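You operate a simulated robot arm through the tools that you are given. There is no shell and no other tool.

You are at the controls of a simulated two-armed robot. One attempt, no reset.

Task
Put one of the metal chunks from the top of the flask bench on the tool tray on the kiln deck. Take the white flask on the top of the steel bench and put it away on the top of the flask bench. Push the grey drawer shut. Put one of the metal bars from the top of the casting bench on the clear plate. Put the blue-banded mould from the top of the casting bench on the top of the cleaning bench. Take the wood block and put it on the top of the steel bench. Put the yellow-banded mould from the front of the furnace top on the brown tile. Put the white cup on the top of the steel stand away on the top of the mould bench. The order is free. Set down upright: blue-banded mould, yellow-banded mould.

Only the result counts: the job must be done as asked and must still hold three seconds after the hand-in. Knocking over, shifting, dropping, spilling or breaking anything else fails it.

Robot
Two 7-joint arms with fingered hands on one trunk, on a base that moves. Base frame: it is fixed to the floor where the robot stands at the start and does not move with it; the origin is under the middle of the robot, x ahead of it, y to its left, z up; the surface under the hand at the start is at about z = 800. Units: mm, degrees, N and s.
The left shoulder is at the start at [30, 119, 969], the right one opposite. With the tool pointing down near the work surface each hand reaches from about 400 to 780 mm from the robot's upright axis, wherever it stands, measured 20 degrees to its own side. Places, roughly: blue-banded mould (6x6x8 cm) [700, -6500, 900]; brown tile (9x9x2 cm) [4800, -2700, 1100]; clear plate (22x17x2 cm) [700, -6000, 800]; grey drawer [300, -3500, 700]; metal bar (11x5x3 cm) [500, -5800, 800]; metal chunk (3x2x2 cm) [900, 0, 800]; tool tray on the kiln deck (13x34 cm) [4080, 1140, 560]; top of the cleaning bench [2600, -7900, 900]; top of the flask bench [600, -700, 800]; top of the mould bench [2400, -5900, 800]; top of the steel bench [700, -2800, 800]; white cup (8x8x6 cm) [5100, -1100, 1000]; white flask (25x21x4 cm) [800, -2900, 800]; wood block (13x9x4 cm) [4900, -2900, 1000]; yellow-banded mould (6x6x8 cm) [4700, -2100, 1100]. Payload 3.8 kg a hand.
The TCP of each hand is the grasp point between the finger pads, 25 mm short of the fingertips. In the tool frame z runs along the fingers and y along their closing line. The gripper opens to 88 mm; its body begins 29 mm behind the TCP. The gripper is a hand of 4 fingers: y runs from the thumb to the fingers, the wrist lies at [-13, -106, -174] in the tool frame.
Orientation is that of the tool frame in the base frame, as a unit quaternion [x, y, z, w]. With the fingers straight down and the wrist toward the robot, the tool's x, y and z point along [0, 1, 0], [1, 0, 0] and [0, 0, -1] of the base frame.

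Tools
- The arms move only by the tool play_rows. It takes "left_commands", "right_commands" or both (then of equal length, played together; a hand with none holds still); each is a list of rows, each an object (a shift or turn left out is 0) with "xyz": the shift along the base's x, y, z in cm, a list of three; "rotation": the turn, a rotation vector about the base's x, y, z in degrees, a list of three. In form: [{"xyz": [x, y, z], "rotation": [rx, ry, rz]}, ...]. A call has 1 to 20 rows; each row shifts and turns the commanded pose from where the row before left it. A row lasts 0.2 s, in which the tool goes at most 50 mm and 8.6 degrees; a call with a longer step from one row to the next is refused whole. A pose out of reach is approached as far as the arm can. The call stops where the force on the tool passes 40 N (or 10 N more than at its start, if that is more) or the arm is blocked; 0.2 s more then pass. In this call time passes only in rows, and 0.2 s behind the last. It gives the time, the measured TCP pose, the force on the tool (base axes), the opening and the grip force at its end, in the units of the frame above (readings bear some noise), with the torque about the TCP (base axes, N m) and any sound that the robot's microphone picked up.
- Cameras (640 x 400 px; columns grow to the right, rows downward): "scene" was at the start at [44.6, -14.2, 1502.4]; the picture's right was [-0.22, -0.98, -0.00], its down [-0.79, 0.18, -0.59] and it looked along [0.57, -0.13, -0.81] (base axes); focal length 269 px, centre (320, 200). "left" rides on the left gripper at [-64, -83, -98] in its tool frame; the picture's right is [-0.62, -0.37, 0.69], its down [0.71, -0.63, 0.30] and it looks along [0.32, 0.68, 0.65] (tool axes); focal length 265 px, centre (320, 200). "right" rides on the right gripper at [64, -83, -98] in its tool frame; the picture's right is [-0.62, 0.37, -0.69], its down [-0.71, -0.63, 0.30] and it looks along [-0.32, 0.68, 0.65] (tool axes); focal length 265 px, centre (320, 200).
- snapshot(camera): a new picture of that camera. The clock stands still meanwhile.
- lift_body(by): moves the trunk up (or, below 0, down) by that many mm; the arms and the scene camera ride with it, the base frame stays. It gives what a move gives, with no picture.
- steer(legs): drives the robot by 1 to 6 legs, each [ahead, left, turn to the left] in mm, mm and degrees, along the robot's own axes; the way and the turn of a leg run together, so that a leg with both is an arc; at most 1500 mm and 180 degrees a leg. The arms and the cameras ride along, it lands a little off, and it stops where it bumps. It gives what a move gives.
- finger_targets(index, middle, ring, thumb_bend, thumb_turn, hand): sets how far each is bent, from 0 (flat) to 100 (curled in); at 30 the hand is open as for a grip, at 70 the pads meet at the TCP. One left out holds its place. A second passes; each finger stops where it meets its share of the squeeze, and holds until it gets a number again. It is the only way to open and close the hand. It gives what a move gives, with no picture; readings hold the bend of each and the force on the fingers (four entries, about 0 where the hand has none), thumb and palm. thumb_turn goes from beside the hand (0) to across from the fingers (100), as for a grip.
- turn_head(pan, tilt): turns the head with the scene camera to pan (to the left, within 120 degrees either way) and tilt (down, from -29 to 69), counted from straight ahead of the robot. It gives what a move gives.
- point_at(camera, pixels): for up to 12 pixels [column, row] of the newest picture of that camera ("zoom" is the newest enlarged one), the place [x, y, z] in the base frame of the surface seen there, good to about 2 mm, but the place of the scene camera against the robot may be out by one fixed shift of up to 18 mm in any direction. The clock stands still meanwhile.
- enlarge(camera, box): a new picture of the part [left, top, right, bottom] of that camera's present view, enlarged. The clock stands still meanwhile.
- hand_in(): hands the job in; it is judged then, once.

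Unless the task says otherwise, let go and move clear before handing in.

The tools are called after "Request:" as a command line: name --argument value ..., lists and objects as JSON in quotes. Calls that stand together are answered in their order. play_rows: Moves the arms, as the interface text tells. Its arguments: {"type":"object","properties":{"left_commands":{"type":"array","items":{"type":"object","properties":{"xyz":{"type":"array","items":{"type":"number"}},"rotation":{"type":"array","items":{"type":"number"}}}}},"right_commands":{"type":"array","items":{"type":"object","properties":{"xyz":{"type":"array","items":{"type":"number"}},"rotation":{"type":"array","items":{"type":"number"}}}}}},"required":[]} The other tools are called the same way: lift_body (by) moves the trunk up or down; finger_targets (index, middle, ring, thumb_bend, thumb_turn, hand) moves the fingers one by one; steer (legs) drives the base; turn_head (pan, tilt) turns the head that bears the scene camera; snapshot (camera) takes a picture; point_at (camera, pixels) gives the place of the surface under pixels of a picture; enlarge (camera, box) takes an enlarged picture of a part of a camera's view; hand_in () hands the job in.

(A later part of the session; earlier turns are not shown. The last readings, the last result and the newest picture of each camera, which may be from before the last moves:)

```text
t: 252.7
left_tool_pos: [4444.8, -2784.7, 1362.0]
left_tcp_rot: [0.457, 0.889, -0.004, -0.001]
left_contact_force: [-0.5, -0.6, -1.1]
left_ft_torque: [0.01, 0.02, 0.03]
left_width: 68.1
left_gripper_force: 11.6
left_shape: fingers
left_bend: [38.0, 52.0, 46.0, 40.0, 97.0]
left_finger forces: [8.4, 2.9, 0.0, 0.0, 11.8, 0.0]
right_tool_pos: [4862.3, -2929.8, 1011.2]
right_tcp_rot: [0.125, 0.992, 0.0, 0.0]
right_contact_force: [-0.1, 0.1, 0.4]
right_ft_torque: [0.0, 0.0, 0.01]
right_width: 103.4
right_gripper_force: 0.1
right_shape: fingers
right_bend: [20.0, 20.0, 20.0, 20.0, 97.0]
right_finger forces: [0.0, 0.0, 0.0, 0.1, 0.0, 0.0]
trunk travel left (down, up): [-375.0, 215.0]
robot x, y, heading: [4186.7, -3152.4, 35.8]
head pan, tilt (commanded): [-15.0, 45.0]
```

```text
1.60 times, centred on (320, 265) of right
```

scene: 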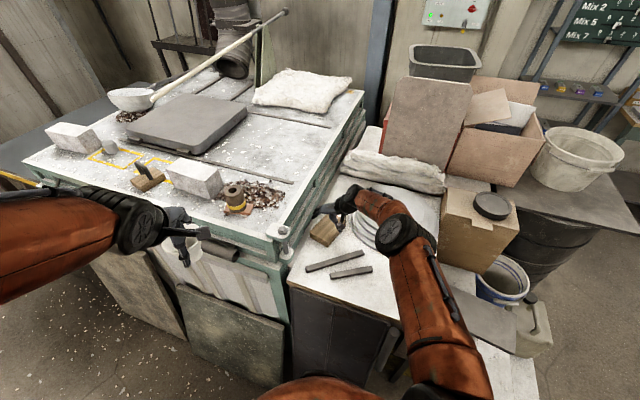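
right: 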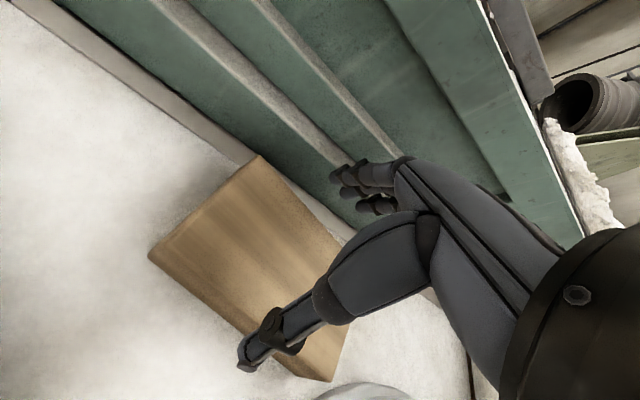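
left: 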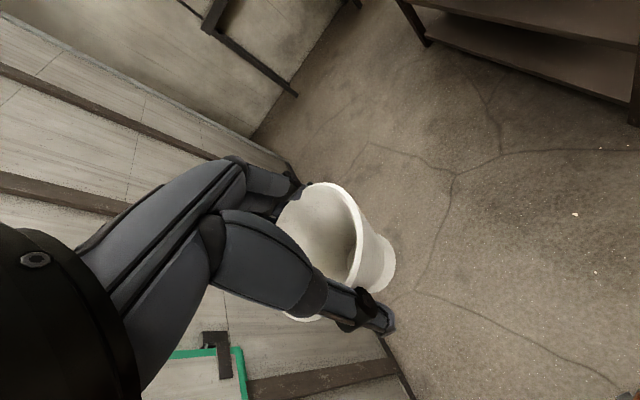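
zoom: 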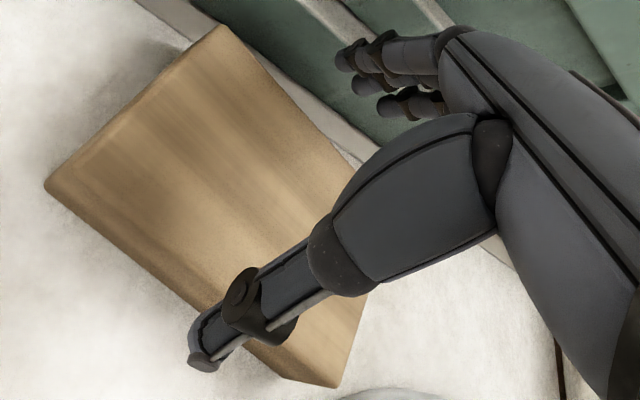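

Clearances are about 9–14 mm on each side. I'll descend to z≈978.

Request:
play_rows --right_commands '[{"xyz": [0, 0, -1]}, {"xyz": [0, 0, -1]}, {"xyz": [0, 0, -0.8]}, {"xyz": [0, 0, -0.5]}]'

Request:
enlarge --camera "right" --box '[200, 140, 440, 390]'

```text
t: 253.7
left_tool_pos: [4443.7, -2784.7, 1362.4]
left_tcp_rot: [0.457, 0.89, -0.004, -0.001]
left_contact_force: [0.3, -0.2, -0.9]
left_ft_torque: [-0.01, -0.01, 0.01]
left_width: 68.2
left_gripper_force: 11.8
left_shape: fingers
left_bend: [38.0, 52.0, 46.0, 40.0, 97.0]
left_finger forces: [8.5, 3.0, 0.1, 0.1, 11.9, 0.0]
right_tool_pos: [4860.5, -2930.0, 980.5]
right_tcp_rot: [0.125, 0.992, 0.001, 0.0]
right_contact_force: [0.4, 0.4, 0.3]
right_ft_torque: [0.01, -0.01, -0.01]
right_width: 103.2
right_gripper_force: 0.2
right_shape: fingers
right_bend: [20.0, 20.0, 20.0, 20.0, 97.0]
right_finger forces: [0.1, 0.1, 0.0, 0.0, 0.1, 0.0]
trunk travel left (down, up): [-375.0, 215.0]
robot x, y, heading: [4187.5, -3147.8, 35.9]
head pan, tilt (commanded): [-15.0, 45.0]
```

```text
1.60 times, centred on (320, 265) of right
```

zoom: 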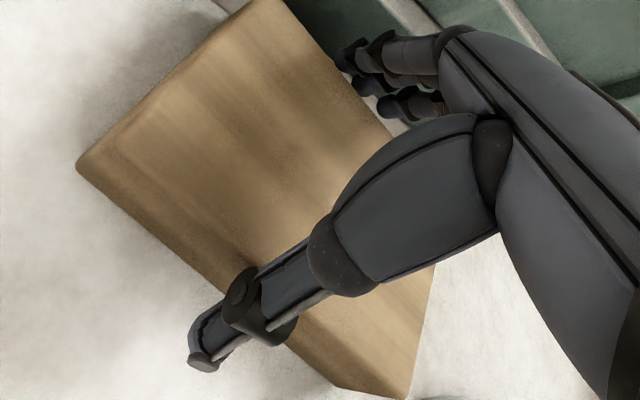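

No contact and the block is straddled. I'll close with index, middle and thumb.

Request:
finger_targets --hand "right" --index 38 --middle 36 --ring 32 --thumb_bend 38

Request:
enlarge --camera "right" --box '[200, 140, 440, 390]'

```text
t: 254.7
left_tool_pos: [4443.1, -2783.7, 1361.1]
left_tcp_rot: [0.457, 0.889, -0.002, -0.001]
left_contact_force: [-0.3, -0.2, -1.3]
left_ft_torque: [-0.02, -0.01, 0.0]
left_width: 68.3
left_gripper_force: 11.1
left_shape: fingers
left_bend: [38.0, 52.0, 46.0, 40.0, 97.0]
left_finger forces: [8.4, 3.0, 0.1, 0.1, 11.6, 0.0]
right_tool_pos: [4859.5, -2930.3, 980.6]
right_tcp_rot: [0.125, 0.992, 0.001, 0.0]
right_contact_force: [1.6, 2.9, 5.4]
right_ft_torque: [0.21, -0.03, 0.0]
right_width: 86.6
right_gripper_force: 8.8
right_shape: fingers
right_bend: [28.0, 34.0, 32.0, 31.0, 97.0]
right_finger forces: [8.9, 1.9, 0.1, 0.1, 7.0, 0.0]
trunk travel left (down, up): [-375.0, 215.0]
robot x, y, heading: [4183.9, -3148.1, 35.6]
head pan, tilt (commanded): [-15.0, 45.0]
```

```text
1.60 times, centred on (320, 265) of right
```

zoom: 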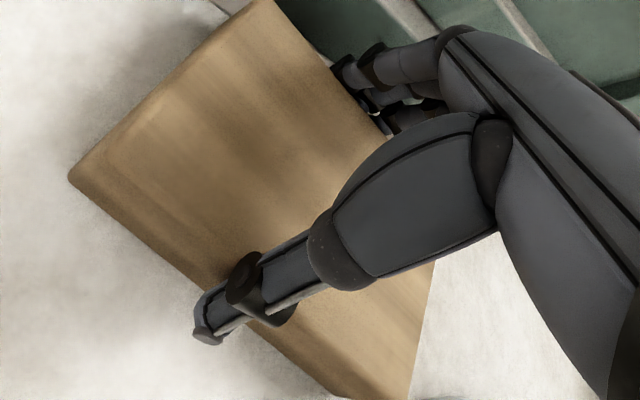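

Contacts: index 8.9 N, middle 1.9 N, thumb 7 N. I'll squeeze more and test-lift 1 cm.

Request:
finger_targets --hand "right" --index 48 --middle 46 --ring 42 --thumb_bend 52

Request:
play_rows --right_commands '[{"xyz": [0, 0, 0.3]}, {"xyz": [0, 0, 0.5]}, {"xyz": [0, 0, 0.5]}]'

Request:
snapshot --camera "right"

```text
t: 255.7
left_tool_pos: [4443.3, -2784.5, 1360.5]
left_tcp_rot: [0.457, 0.89, -0.003, -0.001]
left_contact_force: [-1.3, -0.8, -1.8]
left_ft_torque: [-0.01, 0.0, 0.0]
left_width: 68.4
left_gripper_force: 12.0
left_shape: fingers
left_bend: [38.0, 52.0, 46.0, 40.0, 97.0]
left_finger forces: [8.4, 2.9, 0.0, 0.0, 11.7, 0.1]
right_tool_pos: [4859.8, -2930.4, 980.8]
right_tcp_rot: [0.125, 0.992, -0.001, 0.001]
right_contact_force: [1.4, 4.3, 8.1]
right_ft_torque: [0.33, -0.09, 0.04]
right_width: 85.0
right_gripper_force: 18.6
right_shape: fingers
right_bend: [30.0, 38.0, 37.0, 31.0, 96.0]
right_finger forces: [11.4, 6.1, 3.5, 0.0, 15.7, 0.0]
trunk travel left (down, up): [-375.0, 215.0]
robot x, y, heading: [4185.7, -3151.8, 35.8]
head pan, tilt (commanded): [-15.0, 45.0]
```

```text
t: 256.5
left_tool_pos: [4444.2, -2783.8, 1361.6]
left_tcp_rot: [0.457, 0.889, -0.003, 0.0]
left_contact_force: [0.3, 0.9, -0.9]
left_ft_torque: [0.01, -0.03, 0.02]
left_width: 68.0
left_gripper_force: 11.2
left_shape: fingers
left_bend: [38.0, 52.0, 46.0, 40.0, 97.0]
left_finger forces: [8.5, 3.0, 0.0, 0.0, 11.8, 0.1]
right_tool_pos: [4861.1, -2930.4, 993.5]
right_tcp_rot: [0.124, 0.992, 0.0, -0.001]
right_contact_force: [-0.1, -0.2, -2.0]
right_ft_torque: [0.04, -0.01, 0.01]
right_width: 84.2
right_gripper_force: 16.2
right_shape: fingers
right_bend: [32.0, 39.0, 38.0, 31.0, 96.0]
right_finger forces: [7.5, 5.5, 2.9, 0.0, 16.4, 0.0]
trunk travel left (down, up): [-375.0, 215.0]
robot x, y, heading: [4187.8, -3152.6, 35.9]
head pan, tilt (commanded): [-15.0, 45.0]
```

```text
taken
```

right: 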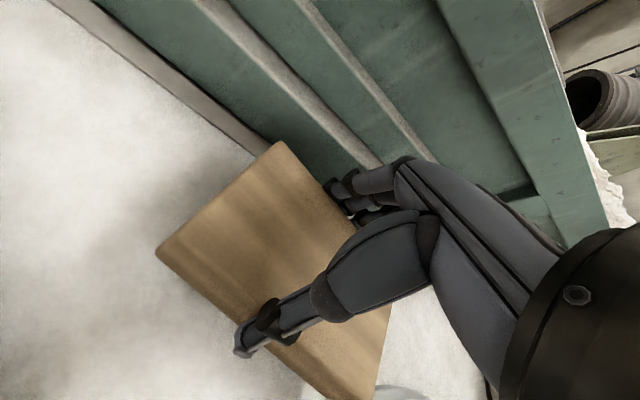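

The block seems to be lifted (−2 N weight on the hand). I'll tighten slightly more, verify its height, and continue lifting.

Request:
finger_targets --hand "right" --index 56 --middle 54 --ring 48 --thumb_bend 62

Request:
play_rows --right_commands '[{"xyz": [0, 0, 1]}, {"xyz": [0, 0, 2]}, {"xyz": [0, 0, 3]}]'

Request:
snapshot --camera "right"

Request:
point_at --camera "right" --pixels '[[200, 240], [250, 200], [300, 210], [230, 290], [320, 350], [340, 320]]'

```text
t: 257.5
left_tool_pos: [4443.1, -2783.9, 1362.2]
left_tcp_rot: [0.457, 0.89, -0.003, -0.001]
left_contact_force: [1.2, 0.0, -1.4]
left_ft_torque: [0.01, 0.0, 0.0]
left_width: 68.3
left_gripper_force: 11.5
left_shape: fingers
left_bend: [38.0, 52.0, 46.0, 40.0, 97.0]
left_finger forces: [8.5, 3.0, 0.0, 0.1, 11.7, 0.1]
right_tool_pos: [4861.3, -2929.6, 994.5]
right_tcp_rot: [0.125, 0.992, 0.0, 0.0]
right_contact_force: [-0.2, 0.4, -2.2]
right_ft_torque: [0.0, 0.01, -0.03]
right_width: 82.4
right_gripper_force: 19.3
right_shape: fingers
right_bend: [39.0, 45.0, 43.0, 27.0, 95.0]
right_finger forces: [9.6, 6.9, 3.3, 0.0, 18.6, 0.0]
trunk travel left (down, up): [-375.0, 215.0]
robot x, y, heading: [4184.6, -3150.1, 35.7]
head pan, tilt (commanded): [-15.0, 45.0]
```

```text
t: 258.3
left_tool_pos: [4443.0, -2784.6, 1360.8]
left_tcp_rot: [0.457, 0.889, -0.003, -0.001]
left_contact_force: [0.3, -0.3, -1.3]
left_ft_torque: [0.02, 0.0, 0.0]
left_width: 68.2
left_gripper_force: 12.5
left_shape: fingers
left_bend: [38.0, 52.0, 46.0, 40.0, 97.0]
left_finger forces: [8.5, 3.0, 0.0, 0.0, 11.7, 0.1]
right_tool_pos: [4859.5, -2929.7, 1054.2]
right_tcp_rot: [0.125, 0.992, -0.001, -0.001]
right_contact_force: [-0.3, -0.2, -2.0]
right_ft_torque: [0.03, 0.03, -0.04]
right_width: 82.3
right_gripper_force: 19.1
right_shape: fingers
right_bend: [39.0, 45.0, 43.0, 27.0, 95.0]
right_finger forces: [9.7, 6.9, 3.2, 0.0, 18.5, 0.0]
trunk travel left (down, up): [-375.0, 215.0]
robot x, y, heading: [4186.9, -3150.6, 35.8]
head pan, tilt (commanded): [-15.0, 45.0]
```

```text
taken
```

right: 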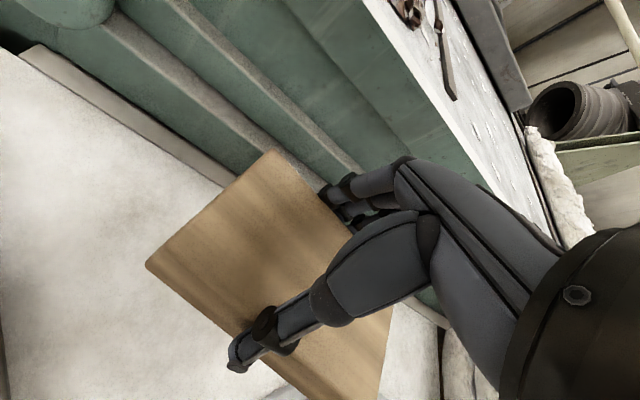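

```text
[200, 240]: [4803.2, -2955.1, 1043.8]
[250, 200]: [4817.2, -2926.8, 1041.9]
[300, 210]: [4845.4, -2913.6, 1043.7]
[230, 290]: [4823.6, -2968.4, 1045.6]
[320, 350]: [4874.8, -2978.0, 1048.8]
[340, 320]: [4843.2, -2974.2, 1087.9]
```

The block is firmly held level (top z≈1045, grip 19 N). I'll lift it well clear and draw it back toward the robot.

Request:
play_rows --right_commands '[{"xyz": [0, 0, 4]}, {"xyz": [0, 0, 4.5]}, {"xyz": [0, 0, 4.5]}, {"xyz": [0, 0, 4.5]}, {"xyz": [-1.5, -1, 4]}, {"xyz": [-3.5, -2.5, 1]}, {"xyz": [-3.5, -2.5, 0], "rotation": [0, 0, -5]}, {"xyz": [-3.5, -2.5, 0], "rotation": [0, 0, -5]}, {"xyz": [-3.5, -2.5, 0], "rotation": [0, 0, -5]}, {"xyz": [-3.5, -2.5, 0], "rotation": [0, 0, -5]}]'

Request:
snapshot --camera "right"

Request:
snapshot --camera "scene"

```text
t: 260.5
left_tool_pos: [4442.3, -2786.3, 1362.8]
left_tcp_rot: [0.457, 0.889, -0.003, -0.001]
left_contact_force: [-0.8, -0.5, -1.1]
left_ft_torque: [0.01, -0.02, 0.01]
left_width: 68.2
left_gripper_force: 11.5
left_shape: fingers
left_bend: [38.0, 52.0, 46.0, 40.0, 97.0]
left_finger forces: [8.4, 3.0, 0.1, 0.0, 11.8, 0.0]
right_tool_pos: [4668.8, -3065.0, 1280.3]
right_tcp_rot: [0.295, 0.956, 0.001, 0.0]
right_contact_force: [-1.1, -0.3, -1.6]
right_ft_torque: [0.02, -0.01, -0.02]
right_width: 81.8
right_gripper_force: 19.3
right_shape: fingers
right_bend: [40.0, 46.0, 44.0, 27.0, 95.0]
right_finger forces: [9.6, 6.7, 3.2, 0.0, 18.1, 0.0]
trunk travel left (down, up): [-375.0, 215.0]
robot x, y, heading: [4186.2, -3149.1, 35.4]
head pan, tilt (commanded): [-15.0, 45.0]
```

```text
taken
```

right: 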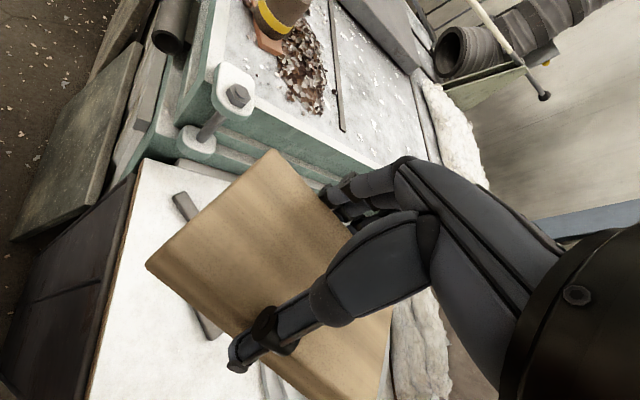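

```text
taken
```

scene: 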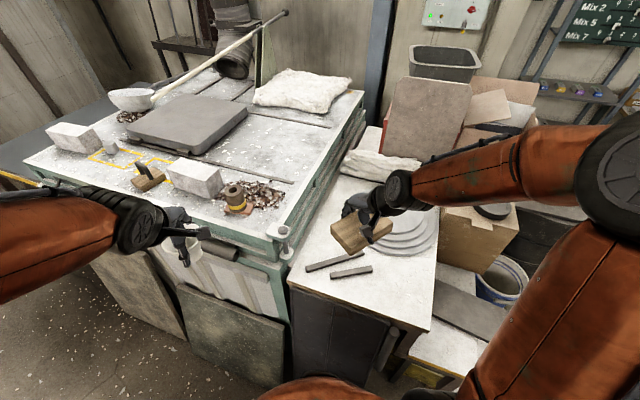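

Both objects are secure. I'll back away from the cabinet, turn to face +y, and strafe west along y≈−3700 toward the steel bench's south end.

Request:
steer --legs '[[-300, 0, 0], [0, 0, 54.5], [-375, 700, 0]]'

Request:
turn_head --pan 80 --tilt 25

Request:
snapshot --camera "scene"

Request:
snapshot --camera "right"

```text
t: 268.8
left_tool_pos: [3095.3, -3292.8, 1360.8]
left_tcp_rot: [-0.006, 1.0, -0.003, 0.001]
left_contact_force: [-0.7, 0.0, -0.5]
left_ft_torque: [-0.01, -0.04, -0.02]
left_width: 67.7
left_gripper_force: 11.3
left_shape: fingers
left_bend: [38.0, 53.0, 46.0, 40.0, 97.0]
left_finger forces: [8.3, 2.9, 0.0, 0.1, 11.4, 0.0]
right_tool_pos: [3454.2, -3266.9, 1280.6]
right_tcp_rot: [-0.181, 0.983, 0.001, 0.0]
right_contact_force: [-0.5, -0.4, -1.7]
right_ft_torque: [0.01, 0.04, -0.02]
right_width: 81.6
right_gripper_force: 17.9
right_shape: fingers
right_bend: [40.0, 46.0, 44.0, 27.0, 95.0]
right_finger forces: [9.5, 6.6, 3.0, 0.0, 17.2, 0.1]
trunk travel left (down, up): [-375.0, 215.0]
robot x, y, heading: [3247.7, -3712.5, 91.4]
head pan, tilt (commanded): [-15.0, 45.0]
```

```text
t: 270.5
left_tool_pos: [3094.1, -3293.3, 1362.0]
left_tcp_rot: [-0.007, 1.0, -0.003, 0.001]
left_contact_force: [-0.2, -0.4, -1.7]
left_ft_torque: [0.01, 0.03, -0.03]
left_width: 68.1
left_gripper_force: 11.5
left_shape: fingers
left_bend: [38.0, 53.0, 46.0, 40.0, 97.0]
left_finger forces: [8.3, 3.0, 0.1, 0.0, 11.3, 0.0]
right_tool_pos: [3453.7, -3266.4, 1280.1]
right_tcp_rot: [-0.181, 0.984, 0.0, 0.0]
right_contact_force: [0.1, 0.3, -2.4]
right_ft_torque: [-0.01, 0.04, 0.03]
right_width: 81.7
right_gripper_force: 18.4
right_shape: fingers
right_bend: [40.0, 46.0, 44.0, 27.0, 95.0]
right_finger forces: [9.5, 6.6, 3.1, 0.0, 17.3, 0.1]
trunk travel left (down, up): [-375.0, 215.0]
robot x, y, heading: [3246.9, -3712.6, 90.5]
head pan, tilt (commanded): [80.0, 25.0]
```

```text
taken
```

scene: 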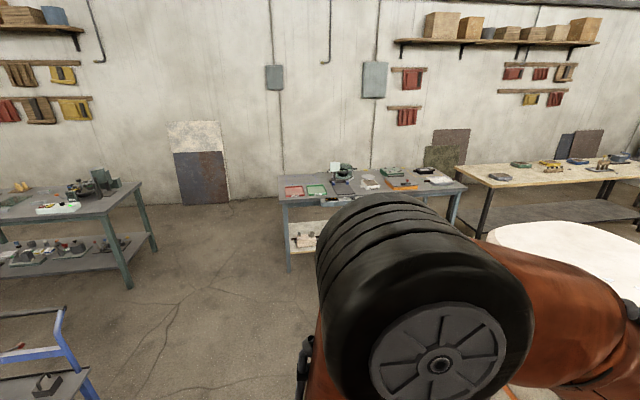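

```text
taken
```

right: 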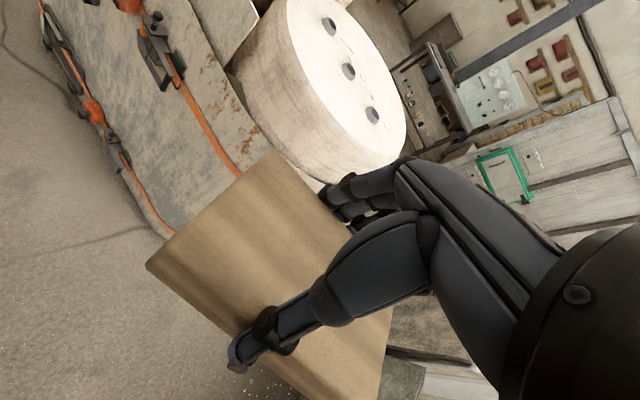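

The way west is open; the blue trolley shows at lower left (60,340). I'll check its position then continue west.

Request:
point_at --camera "scene" --pixels '[[62, 312], [85, 390], [30, 315], [130, 285], [290, 268], [283, 200], [60, 370], [140, 190]]'

```text
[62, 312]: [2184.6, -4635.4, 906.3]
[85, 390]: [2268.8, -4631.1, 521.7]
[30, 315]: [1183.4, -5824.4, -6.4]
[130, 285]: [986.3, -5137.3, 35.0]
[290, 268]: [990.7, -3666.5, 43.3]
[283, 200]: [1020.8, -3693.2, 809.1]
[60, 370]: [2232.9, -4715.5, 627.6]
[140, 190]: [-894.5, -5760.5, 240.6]
```

Trolley is south of y≈−4620, well clear. Continuing west to the steel bench's south end.

Request:
steer --legs '[[0, 1500, 0], [-350, 600, 0], [0, 500, 0]]'

Request:
turn_head --pan 0 --tilt 55

Request:
snapshot --camera "scene"

```text
t: 284.0
left_tool_pos: [485.3, -3663.4, 1361.6]
left_tcp_rot: [0.001, 1.0, -0.004, 0.001]
left_contact_force: [-0.7, 0.4, -0.4]
left_ft_torque: [-0.03, 0.0, -0.01]
left_width: 68.1
left_gripper_force: 11.3
left_shape: fingers
left_bend: [38.0, 53.0, 46.0, 40.0, 97.0]
left_finger forces: [8.3, 2.9, 0.1, 0.0, 11.3, 0.0]
right_tool_pos: [846.5, -3642.5, 1280.0]
right_tcp_rot: [-0.172, 0.985, 0.0, 0.0]
right_contact_force: [-0.3, -0.8, -2.6]
right_ft_torque: [0.03, -0.01, -0.03]
right_width: 81.7
right_gripper_force: 17.8
right_shape: fingers
right_bend: [40.0, 46.0, 44.0, 27.0, 95.0]
right_finger forces: [9.5, 6.6, 3.0, 0.0, 17.2, 0.0]
trunk travel left (down, up): [-375.0, 215.0]
robot x, y, heading: [631.8, -4087.2, 90.1]
head pan, tilt (commanded): [80.0, 25.0]
```

```text
t: 285.5
left_tool_pos: [485.9, -3663.8, 1361.6]
left_tcp_rot: [0.001, 1.0, -0.003, 0.0]
left_contact_force: [-0.8, -0.9, -1.3]
left_ft_torque: [-0.02, -0.02, -0.02]
left_width: 68.1
left_gripper_force: 11.3
left_shape: fingers
left_bend: [38.0, 53.0, 46.0, 40.0, 97.0]
left_finger forces: [8.4, 2.8, 0.1, 0.0, 11.4, 0.0]
right_tool_pos: [846.2, -3642.7, 1279.0]
right_tcp_rot: [-0.172, 0.985, 0.0, 0.001]
right_contact_force: [0.1, 0.2, -2.0]
right_ft_torque: [0.01, 0.01, 0.01]
right_width: 81.8
right_gripper_force: 17.8
right_shape: fingers
right_bend: [40.0, 46.0, 44.0, 27.0, 95.0]
right_finger forces: [9.5, 6.6, 2.9, 0.0, 17.3, 0.0]
trunk travel left (down, up): [-375.0, 215.0]
robot x, y, heading: [629.5, -4087.8, 89.9]
head pan, tilt (commanded): [0.0, 55.0]
```

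```text
taken
```

scene: 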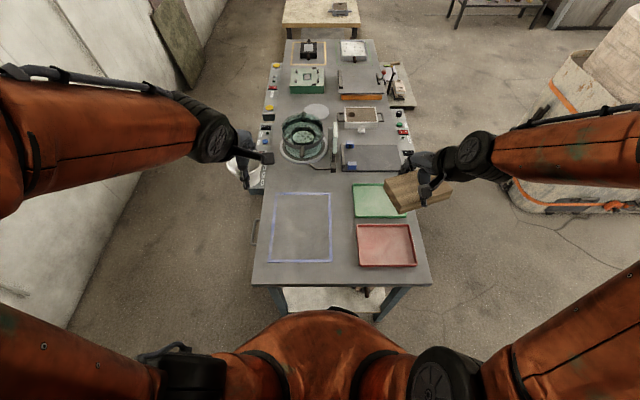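

Great view: the empty blue-outlined area is at (300,227). I'll measure it, and lower the trunk.

Request:
point_at --camera "scene" --pixels '[[275, 195], [331, 195], [271, 260], [329, 260], [300, 227], [255, 283], [428, 283], [357, 265], [356, 225]]'

Request:
lift_body --by -200

Request:
steer --legs '[[0, 230, 0]]'

Request:
snapshot --camera "right"

Request:
snapshot --camera "scene"

```text
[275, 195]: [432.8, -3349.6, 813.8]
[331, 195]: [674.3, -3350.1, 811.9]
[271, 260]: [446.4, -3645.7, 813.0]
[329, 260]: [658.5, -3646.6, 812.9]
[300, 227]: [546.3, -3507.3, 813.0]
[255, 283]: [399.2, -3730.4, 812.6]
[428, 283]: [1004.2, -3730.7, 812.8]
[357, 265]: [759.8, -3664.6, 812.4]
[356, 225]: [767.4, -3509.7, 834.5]
```

```text
t: 287.7
left_tool_pos: [485.1, -3664.4, 1161.5]
left_tcp_rot: [0.002, 1.0, -0.004, 0.001]
left_contact_force: [-0.5, 0.1, -1.6]
left_ft_torque: [0.01, 0.01, -0.02]
left_width: 67.9
left_gripper_force: 11.3
left_shape: fingers
left_bend: [38.0, 53.0, 46.0, 40.0, 97.0]
left_finger forces: [8.3, 2.9, 0.1, 0.0, 11.5, 0.0]
right_tool_pos: [844.7, -3642.9, 1080.8]
right_tcp_rot: [-0.171, 0.985, 0.0, 0.0]
right_contact_force: [1.2, -0.5, -2.3]
right_ft_torque: [0.02, 0.07, -0.04]
right_width: 81.7
right_gripper_force: 17.9
right_shape: fingers
right_bend: [40.0, 46.0, 44.0, 27.0, 95.0]
right_finger forces: [9.5, 6.4, 2.9, 0.0, 17.1, 0.0]
trunk travel left (down, up): [-175.0, 415.0]
robot x, y, heading: [631.0, -4087.0, 90.1]
head pan, tilt (commanded): [0.0, 55.0]
```

```text
t: 289.4
left_tool_pos: [253.8, -3664.2, 1162.5]
left_tcp_rot: [0.0, 1.0, -0.004, 0.001]
left_contact_force: [-0.5, -0.8, -0.9]
left_ft_torque: [-0.02, -0.02, 0.0]
left_width: 67.9
left_gripper_force: 11.5
left_shape: fingers
left_bend: [38.0, 53.0, 46.0, 40.0, 97.0]
left_finger forces: [8.2, 3.0, 0.0, 0.0, 11.3, 0.0]
right_tool_pos: [614.7, -3643.1, 1079.5]
right_tcp_rot: [-0.174, 0.985, 0.0, 0.002]
right_contact_force: [0.5, -0.5, -2.0]
right_ft_torque: [0.01, -0.01, 0.02]
right_width: 81.5
right_gripper_force: 18.0
right_shape: fingers
right_bend: [40.0, 46.0, 44.0, 27.0, 95.0]
right_finger forces: [9.5, 6.5, 2.9, 0.1, 17.2, 0.1]
trunk travel left (down, up): [-175.0, 415.0]
robot x, y, heading: [402.6, -4083.8, 90.3]
head pan, tilt (commanded): [0.0, 55.0]
```

```text
taken
```

right: 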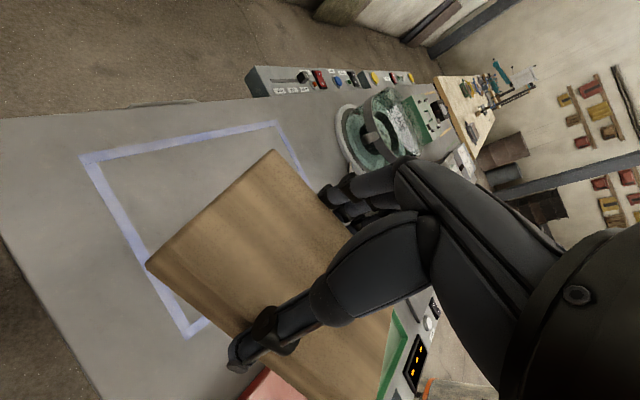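

```text
taken
```

scene: 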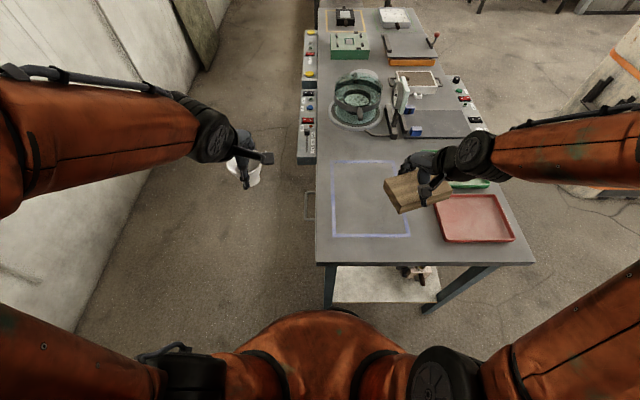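

I'll measure the bench surface height with the right camera, then move the block over the blue-outlined area.

Request:
point_at --camera "right" --pixels '[[90, 160], [270, 128], [187, 333], [150, 180], [60, 250], [230, 150]]'

Request:
play_rows --right_commands '[{"xyz": [-1.9, 3.4, 0]}, {"xyz": [-1.9, 3.4, 0]}, {"xyz": [-1.9, 3.4, -1]}, {"xyz": [-2, 3.4, -2]}, {"xyz": [0, 0, -4]}, {"xyz": [0, 0, -4]}]'

Request:
snapshot --camera "right"

Request:
snapshot --camera "scene"

```text
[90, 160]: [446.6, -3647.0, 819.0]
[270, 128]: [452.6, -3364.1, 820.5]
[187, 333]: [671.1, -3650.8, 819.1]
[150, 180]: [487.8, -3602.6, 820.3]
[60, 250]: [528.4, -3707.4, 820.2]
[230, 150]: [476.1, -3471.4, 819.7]
```

```text
t: 290.8
left_tool_pos: [254.1, -3662.7, 1161.1]
left_tcp_rot: [0.001, 1.0, -0.005, 0.001]
left_contact_force: [0.2, 0.0, -0.3]
left_ft_torque: [0.02, -0.04, 0.03]
left_width: 67.9
left_gripper_force: 10.7
left_shape: fingers
left_bend: [38.0, 53.0, 46.0, 40.0, 97.0]
left_finger forces: [8.3, 3.0, 0.0, 0.0, 11.4, 0.0]
right_tool_pos: [538.2, -3504.3, 967.4]
right_tcp_rot: [-0.174, 0.985, 0.0, 0.0]
right_contact_force: [0.8, 1.1, -1.8]
right_ft_torque: [0.0, 0.02, -0.03]
right_width: 81.2
right_gripper_force: 18.1
right_shape: fingers
right_bend: [40.0, 46.0, 44.0, 27.0, 95.0]
right_finger forces: [9.4, 6.5, 2.9, 0.0, 16.9, 0.0]
trunk travel left (down, up): [-175.0, 415.0]
robot x, y, heading: [402.0, -4087.9, 90.2]
head pan, tilt (commanded): [0.0, 55.0]
```

```text
taken
```

right: 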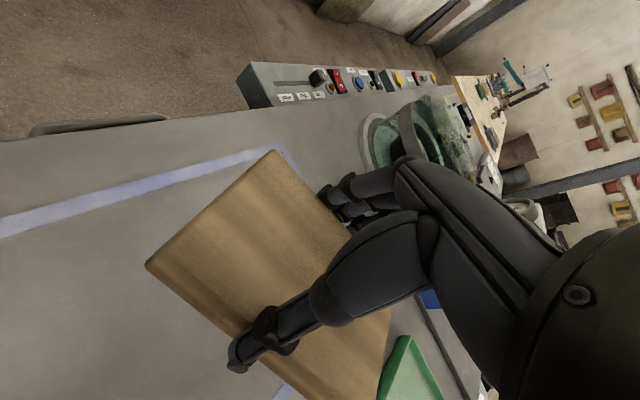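

```text
taken
```

scene: 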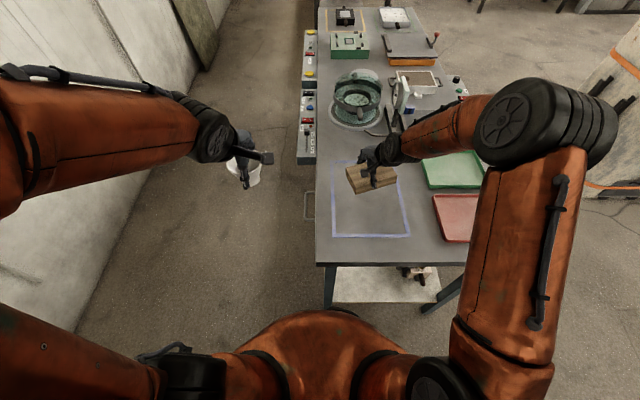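

Bench surface is at z≈820; the block's bottom is ~44 mm below the TCP. I'll lower it to contact around z≈864.

Request:
play_rows --right_commands '[{"xyz": [0, 0, -4]}, {"xyz": [0, 0, -3]}, {"xyz": [0, 0, -1.5]}, {"xyz": [0, 0, -0.7]}, {"xyz": [0, 0, -0.3]}]'

Request:
play_rows --right_commands '[{"xyz": [0, 0, -0.2]}, {"xyz": [0, 0, -0.2]}, {"xyz": [0, 0, -0.2]}]'

```text
t: 292.0
left_tool_pos: [253.7, -3663.2, 1161.2]
left_tcp_rot: [0.001, 1.0, -0.003, 0.001]
left_contact_force: [0.2, 0.9, -0.3]
left_ft_torque: [0.01, 0.01, 0.03]
left_width: 68.0
left_gripper_force: 10.9
left_shape: fingers
left_bend: [38.0, 53.0, 46.0, 40.0, 97.0]
left_finger forces: [8.3, 3.0, 0.0, 0.0, 11.5, 0.0]
right_tool_pos: [537.1, -3505.3, 875.0]
right_tcp_rot: [-0.174, 0.985, 0.0, -0.001]
right_contact_force: [-0.6, 0.4, -3.0]
right_ft_torque: [0.0, 0.04, 0.03]
right_width: 81.1
right_gripper_force: 18.3
right_shape: fingers
right_bend: [40.0, 46.0, 44.0, 27.0, 95.0]
right_finger forces: [9.6, 6.4, 2.8, 0.0, 16.7, 0.0]
trunk travel left (down, up): [-175.0, 415.0]
robot x, y, heading: [404.8, -4085.0, 89.9]
head pan, tilt (commanded): [0.0, 55.0]
```

```text
t: 292.8
left_tool_pos: [255.2, -3663.8, 1161.3]
left_tcp_rot: [0.001, 1.0, -0.003, 0.0]
left_contact_force: [-0.7, -0.3, -2.3]
left_ft_torque: [0.01, -0.02, 0.01]
left_width: 68.0
left_gripper_force: 11.1
left_shape: fingers
left_bend: [38.0, 53.0, 46.0, 40.0, 97.0]
left_finger forces: [8.2, 3.0, 0.0, 0.0, 11.4, 0.1]
right_tool_pos: [538.4, -3505.8, 868.7]
right_tcp_rot: [-0.173, 0.985, 0.0, 0.0]
right_contact_force: [-0.7, -0.6, -1.9]
right_ft_torque: [0.01, 0.05, 0.02]
right_width: 81.2
right_gripper_force: 17.7
right_shape: fingers
right_bend: [40.0, 46.0, 44.0, 27.0, 95.0]
right_finger forces: [9.8, 6.4, 2.8, 0.0, 16.8, 0.1]
trunk travel left (down, up): [-175.0, 415.0]
robot x, y, heading: [402.8, -4085.7, 90.3]
head pan, tilt (commanded): [0.0, 55.0]
```

Request:
play_rows --right_commands '[{"xyz": [0, 0, -0.2]}, {"xyz": [0, 0, -0.2]}, {"xyz": [0, 0, -0.2]}]'

Request:
snapshot --camera "right"

```text
t: 293.6
left_tool_pos: [254.1, -3665.5, 1161.8]
left_tcp_rot: [0.001, 1.0, -0.003, 0.001]
left_contact_force: [0.2, 0.2, -1.1]
left_ft_torque: [0.02, -0.02, 0.0]
left_width: 67.9
left_gripper_force: 11.7
left_shape: fingers
left_bend: [38.0, 53.0, 46.0, 40.0, 97.0]
left_finger forces: [8.3, 3.0, 0.1, 0.0, 11.4, 0.0]
right_tool_pos: [537.9, -3505.6, 864.9]
right_tcp_rot: [-0.173, 0.985, 0.002, 0.001]
right_contact_force: [2.8, -2.0, 8.6]
right_ft_torque: [0.22, 0.19, 0.0]
right_width: 81.5
right_gripper_force: 19.4
right_shape: fingers
right_bend: [40.0, 46.0, 44.0, 26.0, 95.0]
right_finger forces: [11.7, 6.3, 2.6, 0.0, 18.3, 0.1]
trunk travel left (down, up): [-175.0, 415.0]
robot x, y, heading: [400.3, -4085.0, 90.0]
head pan, tilt (commanded): [0.0, 55.0]
```

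```text
taken
```

right: 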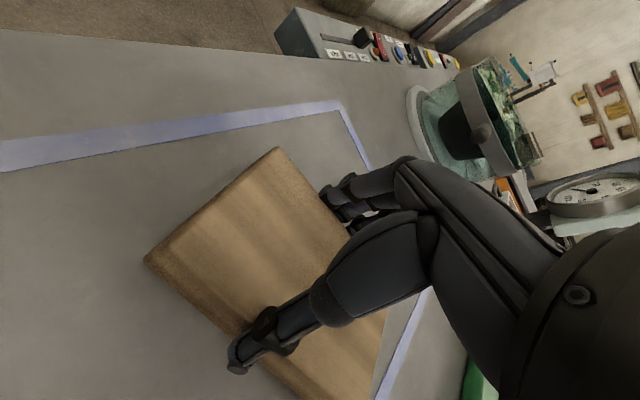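

The block has touched down (8.6 N). I'll open the hand.

Request:
finger_targets --hand "right" --index 22 --middle 22 --ring 22 --thumb_bend 16

Request:
play_rows --right_commands '[{"xyz": [0, 0, 0.5]}, {"xyz": [0, 0, 1]}, {"xyz": [0, 0, 2]}, {"xyz": [0, 0, 4]}, {"xyz": [0, 0, 4]}, {"xyz": [0, 0, 4.5]}]'

Request:
snapshot --camera "right"

Request:
snapshot --camera "scene"

```text
t: 294.6
left_tool_pos: [254.1, -3664.5, 1161.7]
left_tcp_rot: [0.001, 1.0, -0.003, 0.001]
left_contact_force: [-0.4, 0.0, -0.6]
left_ft_torque: [-0.01, 0.01, 0.02]
left_width: 68.1
left_gripper_force: 11.5
left_shape: fingers
left_bend: [38.0, 53.0, 46.0, 40.0, 97.0]
left_finger forces: [8.3, 3.0, 0.0, 0.0, 11.4, 0.0]
right_tool_pos: [538.2, -3506.9, 862.8]
right_tcp_rot: [-0.174, 0.985, 0.001, -0.001]
right_contact_force: [-0.1, -0.1, -0.5]
right_ft_torque: [-0.01, 0.02, -0.06]
right_width: 104.6
right_gripper_force: 0.3
right_shape: fingers
right_bend: [22.0, 22.0, 22.0, 15.0, 97.0]
right_finger forces: [0.0, 0.1, 0.1, 0.0, 0.5, 0.1]
trunk travel left (down, up): [-175.0, 415.0]
robot x, y, heading: [401.9, -4087.6, 89.9]
head pan, tilt (commanded): [0.0, 55.0]
```

```text
t: 296.0
left_tool_pos: [253.4, -3664.4, 1162.0]
left_tcp_rot: [0.001, 1.0, -0.002, 0.001]
left_contact_force: [0.4, -0.8, -0.7]
left_ft_torque: [0.02, 0.03, -0.01]
left_width: 68.0
left_gripper_force: 12.0
left_shape: fingers
left_bend: [38.0, 53.0, 46.0, 40.0, 97.0]
left_finger forces: [8.2, 2.9, 0.0, 0.0, 11.4, 0.0]
right_tool_pos: [536.6, -3509.1, 1023.0]
right_tcp_rot: [-0.173, 0.985, 0.0, 0.001]
right_contact_force: [0.2, -0.1, -0.6]
right_ft_torque: [0.0, 0.01, 0.01]
right_width: 104.0
right_gripper_force: 0.1
right_shape: fingers
right_bend: [22.0, 22.0, 22.0, 16.0, 97.0]
right_finger forces: [0.0, 0.1, 0.0, 0.0, 0.0, 0.0]
trunk travel left (down, up): [-175.0, 415.0]
robot x, y, heading: [400.4, -4082.7, 90.1]
head pan, tilt (commanded): [0.0, 55.0]
```

```text
taken
```

right: 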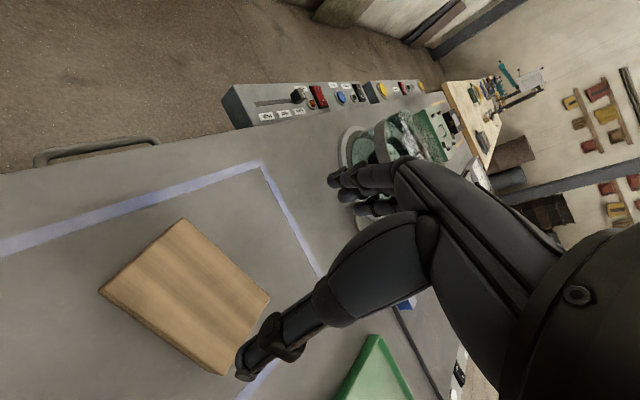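

```text
taken
```

scene: 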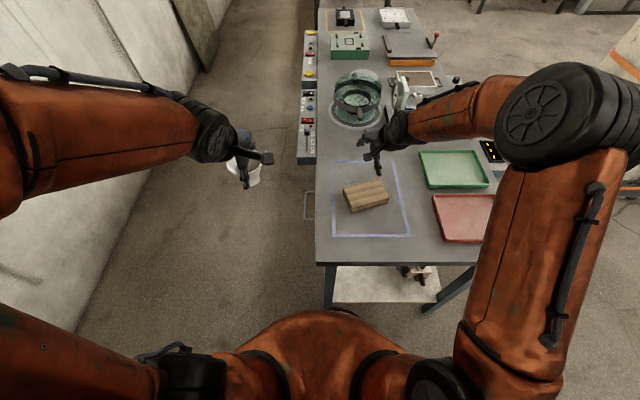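

The wood block rests inside the blue outline on the steel bench. I'll tuck the right arm, then head for the mould bench with the cup.

Request:
play_rows --right_commands '[{"xyz": [2, -2, 3], "rotation": [0, 0, -5]}, {"xyz": [2, -3, 2], "rotation": [0, 0, -5]}, {"xyz": [2, -3, 2], "rotation": [0, 0, -5]}, {"xyz": [2, -3, 2], "rotation": [0, 0, -5]}, {"xyz": [2, -3, 0]}, {"xyz": [2, -2, 0]}]'

Request:
steer --legs '[[-60, -1200, 0], [0, 0, -90], [0, -800, 0]]'

Request:
turn_head --pan -25 --tilt 30

Request:
snapshot --camera "scene"

```text
t: 297.4
left_tool_pos: [254.3, -3663.7, 1162.1]
left_tcp_rot: [0.0, 1.0, -0.003, 0.001]
left_contact_force: [-0.5, 0.1, -0.7]
left_ft_torque: [-0.02, 0.02, -0.01]
left_width: 67.8
left_gripper_force: 11.5
left_shape: fingers
left_bend: [39.0, 53.0, 46.0, 40.0, 97.0]
left_finger forces: [8.4, 2.9, 0.0, 0.0, 11.4, 0.0]
right_tool_pos: [658.4, -3667.8, 1112.5]
right_tcp_rot: [0.0, 1.0, 0.0, 0.0]
right_contact_force: [-0.4, 0.3, 0.0]
right_ft_torque: [0.01, 0.05, 0.02]
right_width: 104.1
right_gripper_force: 0.0
right_shape: fingers
right_bend: [22.0, 22.0, 22.0, 16.0, 97.0]
right_finger forces: [0.0, 0.1, 0.0, 0.1, 0.1, 0.0]
trunk travel left (down, up): [-175.0, 415.0]
robot x, y, heading: [399.7, -4084.9, 90.0]
head pan, tilt (commanded): [0.0, 55.0]
```

```text
t: 311.2
left_tool_pos: [2015.7, -4806.9, 1161.8]
left_tcp_rot: [0.709, 0.705, -0.004, -0.002]
left_contact_force: [0.9, -0.4, -1.5]
left_ft_torque: [0.03, 0.04, -0.01]
left_width: 67.1
left_gripper_force: 10.9
left_shape: fingers
left_bend: [39.0, 53.0, 46.0, 40.0, 97.0]
left_finger forces: [8.0, 2.9, 0.0, 0.0, 10.8, 0.0]
right_tool_pos: [2013.6, -5209.8, 1113.4]
right_tcp_rot: [0.71, 0.705, 0.001, 0.0]
right_contact_force: [-0.4, 0.7, 1.4]
right_ft_torque: [0.01, 0.01, 0.03]
right_width: 104.1
right_gripper_force: 0.1
right_shape: fingers
right_bend: [22.0, 22.0, 22.0, 16.0, 97.0]
right_finger forces: [0.1, 0.0, 0.0, 0.0, 0.1, 0.0]
trunk travel left (down, up): [-175.0, 415.0]
robot x, y, heading: [1593.9, -4949.4, -0.3]
head pan, tilt (commanded): [0.0, 55.0]
```

```text
t: 312.1
left_tool_pos: [2016.5, -4807.4, 1161.1]
left_tcp_rot: [0.709, 0.705, -0.003, -0.002]
left_contact_force: [-0.4, -0.4, -0.6]
left_ft_torque: [-0.03, -0.03, 0.02]
left_width: 67.4
left_gripper_force: 10.6
left_shape: fingers
left_bend: [39.0, 53.0, 46.0, 40.0, 97.0]
left_finger forces: [8.0, 2.9, 0.0, 0.0, 10.8, 0.0]
right_tool_pos: [2011.7, -5208.9, 1111.9]
right_tcp_rot: [0.709, 0.705, 0.0, 0.0]
right_contact_force: [0.1, 0.0, 0.0]
right_ft_torque: [-0.03, 0.01, 0.0]
right_width: 104.2
right_gripper_force: 0.0
right_shape: fingers
right_bend: [22.0, 22.0, 22.0, 16.0, 97.0]
right_finger forces: [0.0, 0.1, 0.0, 0.0, 0.0, 0.0]
trunk travel left (down, up): [-175.0, 415.0]
robot x, y, heading: [1597.1, -4951.4, -0.4]
head pan, tilt (commanded): [-25.0, 30.0]
```

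```text
taken
```

scene: 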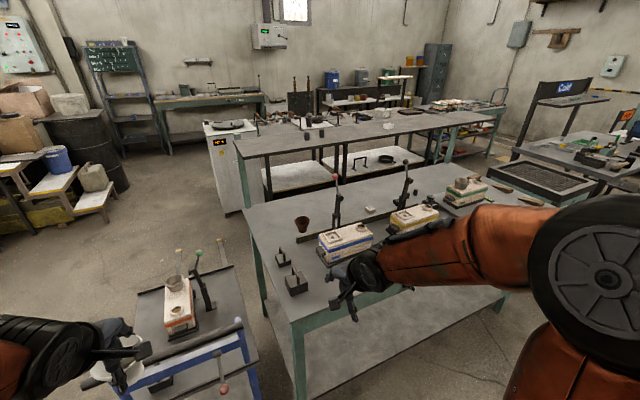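

The mould bench (green legs) has boxed moulds along it, with free space in places. I'll move further along and look at its surface.

Request:
steer --legs '[[0, -650, 0]]'

Request:
turn_head --pan 0 --tilt 45

Request:
snapshot --camera "scene"

Request:
snapshot --camera "left"

Request:
snapshot --camera "right"

```text
t: 315.8
left_tool_pos: [2014.4, -5456.7, 1161.8]
left_tcp_rot: [0.709, 0.705, -0.003, -0.002]
left_contact_force: [-0.2, 0.1, -0.2]
left_ft_torque: [0.02, -0.01, 0.0]
left_width: 67.2
left_gripper_force: 10.1
left_shape: fingers
left_bend: [39.0, 53.0, 46.0, 40.0, 97.0]
left_finger forces: [8.1, 2.9, 0.0, 0.0, 10.8, 0.0]
right_tool_pos: [2009.9, -5860.6, 1112.7]
right_tcp_rot: [0.709, 0.705, 0.0, 0.001]
right_contact_force: [0.4, -0.1, -0.1]
right_ft_torque: [0.03, 0.02, -0.03]
right_width: 104.1
right_gripper_force: 0.1
right_shape: fingers
right_bend: [22.0, 22.0, 22.0, 16.0, 97.0]
right_finger forces: [0.0, 0.0, 0.0, 0.0, 0.1, 0.0]
trunk travel left (down, up): [-175.0, 415.0]
robot x, y, heading: [1588.5, -5603.3, -0.1]
head pan, tilt (commanded): [-25.0, 30.0]
```

```text
t: 316.6
left_tool_pos: [2013.4, -5458.2, 1161.5]
left_tcp_rot: [0.709, 0.705, -0.003, -0.002]
left_contact_force: [0.5, -0.4, -1.6]
left_ft_torque: [-0.01, -0.02, -0.01]
left_width: 67.2
left_gripper_force: 11.1
left_shape: fingers
left_bend: [39.0, 53.0, 46.0, 40.0, 97.0]
left_finger forces: [7.9, 2.9, 0.0, 0.0, 10.9, 0.1]
right_tool_pos: [2009.4, -5860.3, 1112.2]
right_tcp_rot: [0.709, 0.705, 0.0, 0.0]
right_contact_force: [0.4, -0.2, 0.1]
right_ft_torque: [-0.01, 0.02, -0.03]
right_width: 104.0
right_gripper_force: 0.1
right_shape: fingers
right_bend: [22.0, 22.0, 22.0, 16.0, 97.0]
right_finger forces: [0.0, 0.1, 0.0, 0.0, 0.0, 0.0]
trunk travel left (down, up): [-175.0, 415.0]
robot x, y, heading: [1589.1, -5601.7, -0.2]
head pan, tilt (commanded): [0.0, 45.0]
```

```text
taken
```

scene: 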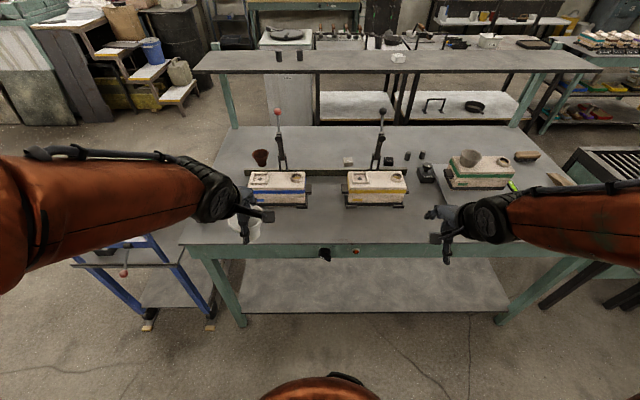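

```text
taken
```

left: 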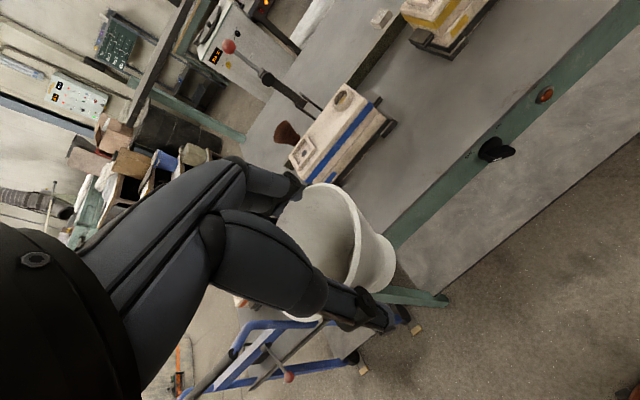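

```text
taken
```

right: 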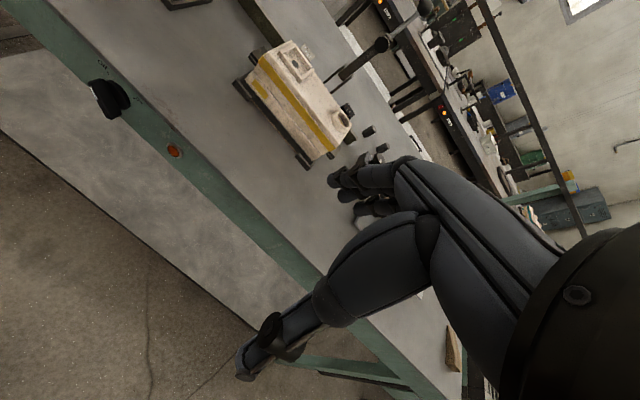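

There's clear surface between the two mould fixtures at scene (325,215) and in front of them. I'll measure.

Request:
point_at --camera "scene" --pixels '[[325, 215], [325, 242], [305, 205], [347, 205], [325, 185], [305, 180], [347, 180], [325, 250], [410, 215], [245, 205], [325, 168]]'

Request:
point_at --camera "left" --pixels '[[420, 150], [400, 200], [450, 100], [385, 90], [480, 130], [430, 210]]'

Request:
point_at --camera "right" --pixels '[[150, 60], [200, 110], [230, 150], [250, 190], [240, 85], [170, 30]]'

```text
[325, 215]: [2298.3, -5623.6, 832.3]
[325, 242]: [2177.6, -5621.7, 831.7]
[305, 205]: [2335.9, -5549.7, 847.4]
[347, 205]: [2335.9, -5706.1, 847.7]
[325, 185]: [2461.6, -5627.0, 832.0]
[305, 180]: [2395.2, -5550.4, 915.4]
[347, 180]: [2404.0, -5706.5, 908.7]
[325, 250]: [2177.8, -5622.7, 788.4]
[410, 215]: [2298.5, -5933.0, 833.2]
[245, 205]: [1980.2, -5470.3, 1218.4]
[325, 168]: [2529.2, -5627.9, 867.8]
```

```text
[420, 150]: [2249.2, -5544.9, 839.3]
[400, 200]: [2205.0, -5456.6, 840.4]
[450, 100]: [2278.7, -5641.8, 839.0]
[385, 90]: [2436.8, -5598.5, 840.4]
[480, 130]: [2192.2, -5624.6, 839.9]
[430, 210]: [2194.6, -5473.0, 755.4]
```

```text
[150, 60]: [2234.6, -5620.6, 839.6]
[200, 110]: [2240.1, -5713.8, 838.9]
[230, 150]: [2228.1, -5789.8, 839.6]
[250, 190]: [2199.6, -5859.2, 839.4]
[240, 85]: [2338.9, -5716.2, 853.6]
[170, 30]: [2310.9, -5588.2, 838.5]
```

Bench top is z≈839.5; I'll put the cup in the open front strip at about (2268,−5628). I'll bring the base closer and swing the left hand over that spot.

Request:
steer --legs '[[100, -130, 0]]'

Request:
snapshot --camera "left"

```text
t: 318.1
left_tool_pos: [2114.6, -5590.5, 1161.7]
left_tcp_rot: [0.709, 0.705, -0.002, -0.003]
left_contact_force: [-0.5, 0.3, -1.5]
left_ft_torque: [-0.01, 0.03, 0.0]
left_width: 67.3
left_gripper_force: 10.2
left_shape: fingers
left_bend: [39.0, 53.0, 46.0, 40.0, 97.0]
left_finger forces: [8.0, 2.8, 0.0, 0.0, 10.8, 0.0]
right_tool_pos: [2109.5, -5994.0, 1111.0]
right_tcp_rot: [0.708, 0.706, -0.001, 0.0]
right_contact_force: [0.1, -0.1, 0.5]
right_ft_torque: [0.01, 0.02, 0.04]
right_width: 104.2
right_gripper_force: 0.0
right_shape: fingers
right_bend: [22.0, 22.0, 22.0, 16.0, 97.0]
right_finger forces: [0.1, 0.0, 0.0, 0.1, 0.0, 0.0]
trunk travel left (down, up): [-175.0, 415.0]
robot x, y, heading: [1691.6, -5733.9, -0.3]
head pan, tilt (commanded): [0.0, 45.0]
```

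```text
taken
```

left: 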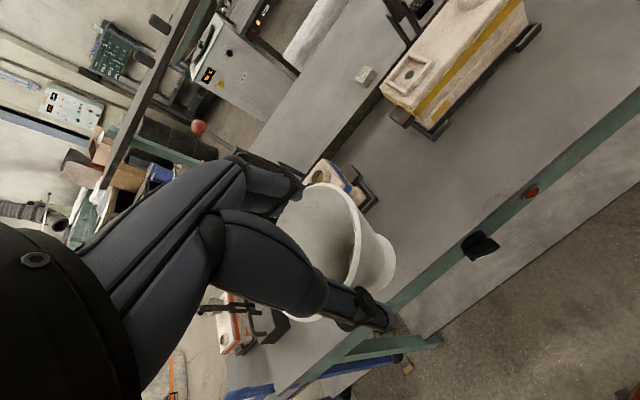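

Moving the cup over the spot and down to about 15 mm above the bench.

Request:
play_rows --left_commands '[{"xyz": [3, -0.75, -2]}, {"xyz": [3, -0.75, -2]}, {"xyz": [3, -0.75, -2]}, {"xyz": [3, -0.75, -2]}, {"xyz": [3, -0.75, -2]}, {"xyz": [0, 0, -4]}, {"xyz": [0, 0, -4]}, {"xyz": [0, 0, -4]}, {"xyz": [0, 0, -3]}]'

Request:
snapshot --camera "left"

Request:
snapshot --camera "scene"

```text
t: 320.1
left_tool_pos: [2261.0, -5627.6, 911.0]
left_tcp_rot: [0.709, 0.705, -0.004, -0.003]
left_contact_force: [0.3, -0.5, -0.4]
left_ft_torque: [-0.02, -0.01, 0.02]
left_width: 67.0
left_gripper_force: 10.9
left_shape: fingers
left_bend: [39.0, 53.0, 46.0, 41.0, 97.0]
left_finger forces: [7.9, 3.0, 0.0, 0.0, 11.0, 0.0]
right_tool_pos: [2109.5, -5991.1, 1111.3]
right_tcp_rot: [0.709, 0.705, 0.0, -0.001]
right_contact_force: [0.6, -0.5, 0.1]
right_ft_torque: [-0.01, 0.02, 0.03]
right_width: 104.2
right_gripper_force: 0.0
right_shape: fingers
right_bend: [22.0, 22.0, 22.0, 16.0, 97.0]
right_finger forces: [0.0, 0.0, 0.0, 0.1, 0.0, 0.0]
trunk travel left (down, up): [-175.0, 415.0]
robot x, y, heading: [1692.6, -5734.5, -0.1]
head pan, tilt (commanded): [0.0, 45.0]
```

```text
taken
```

left: 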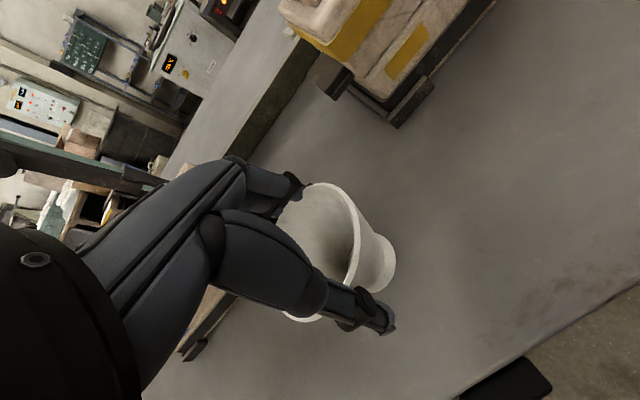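

```text
taken
```

scene: 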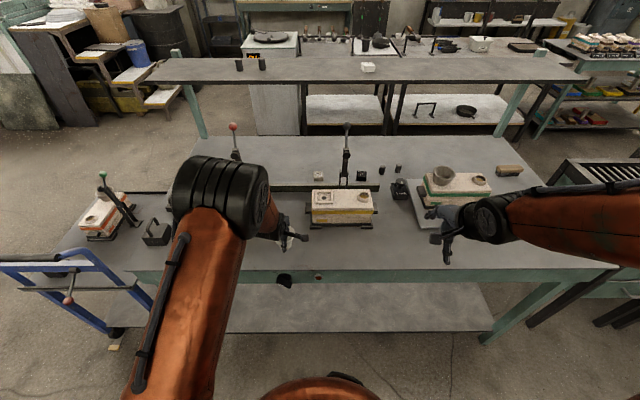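

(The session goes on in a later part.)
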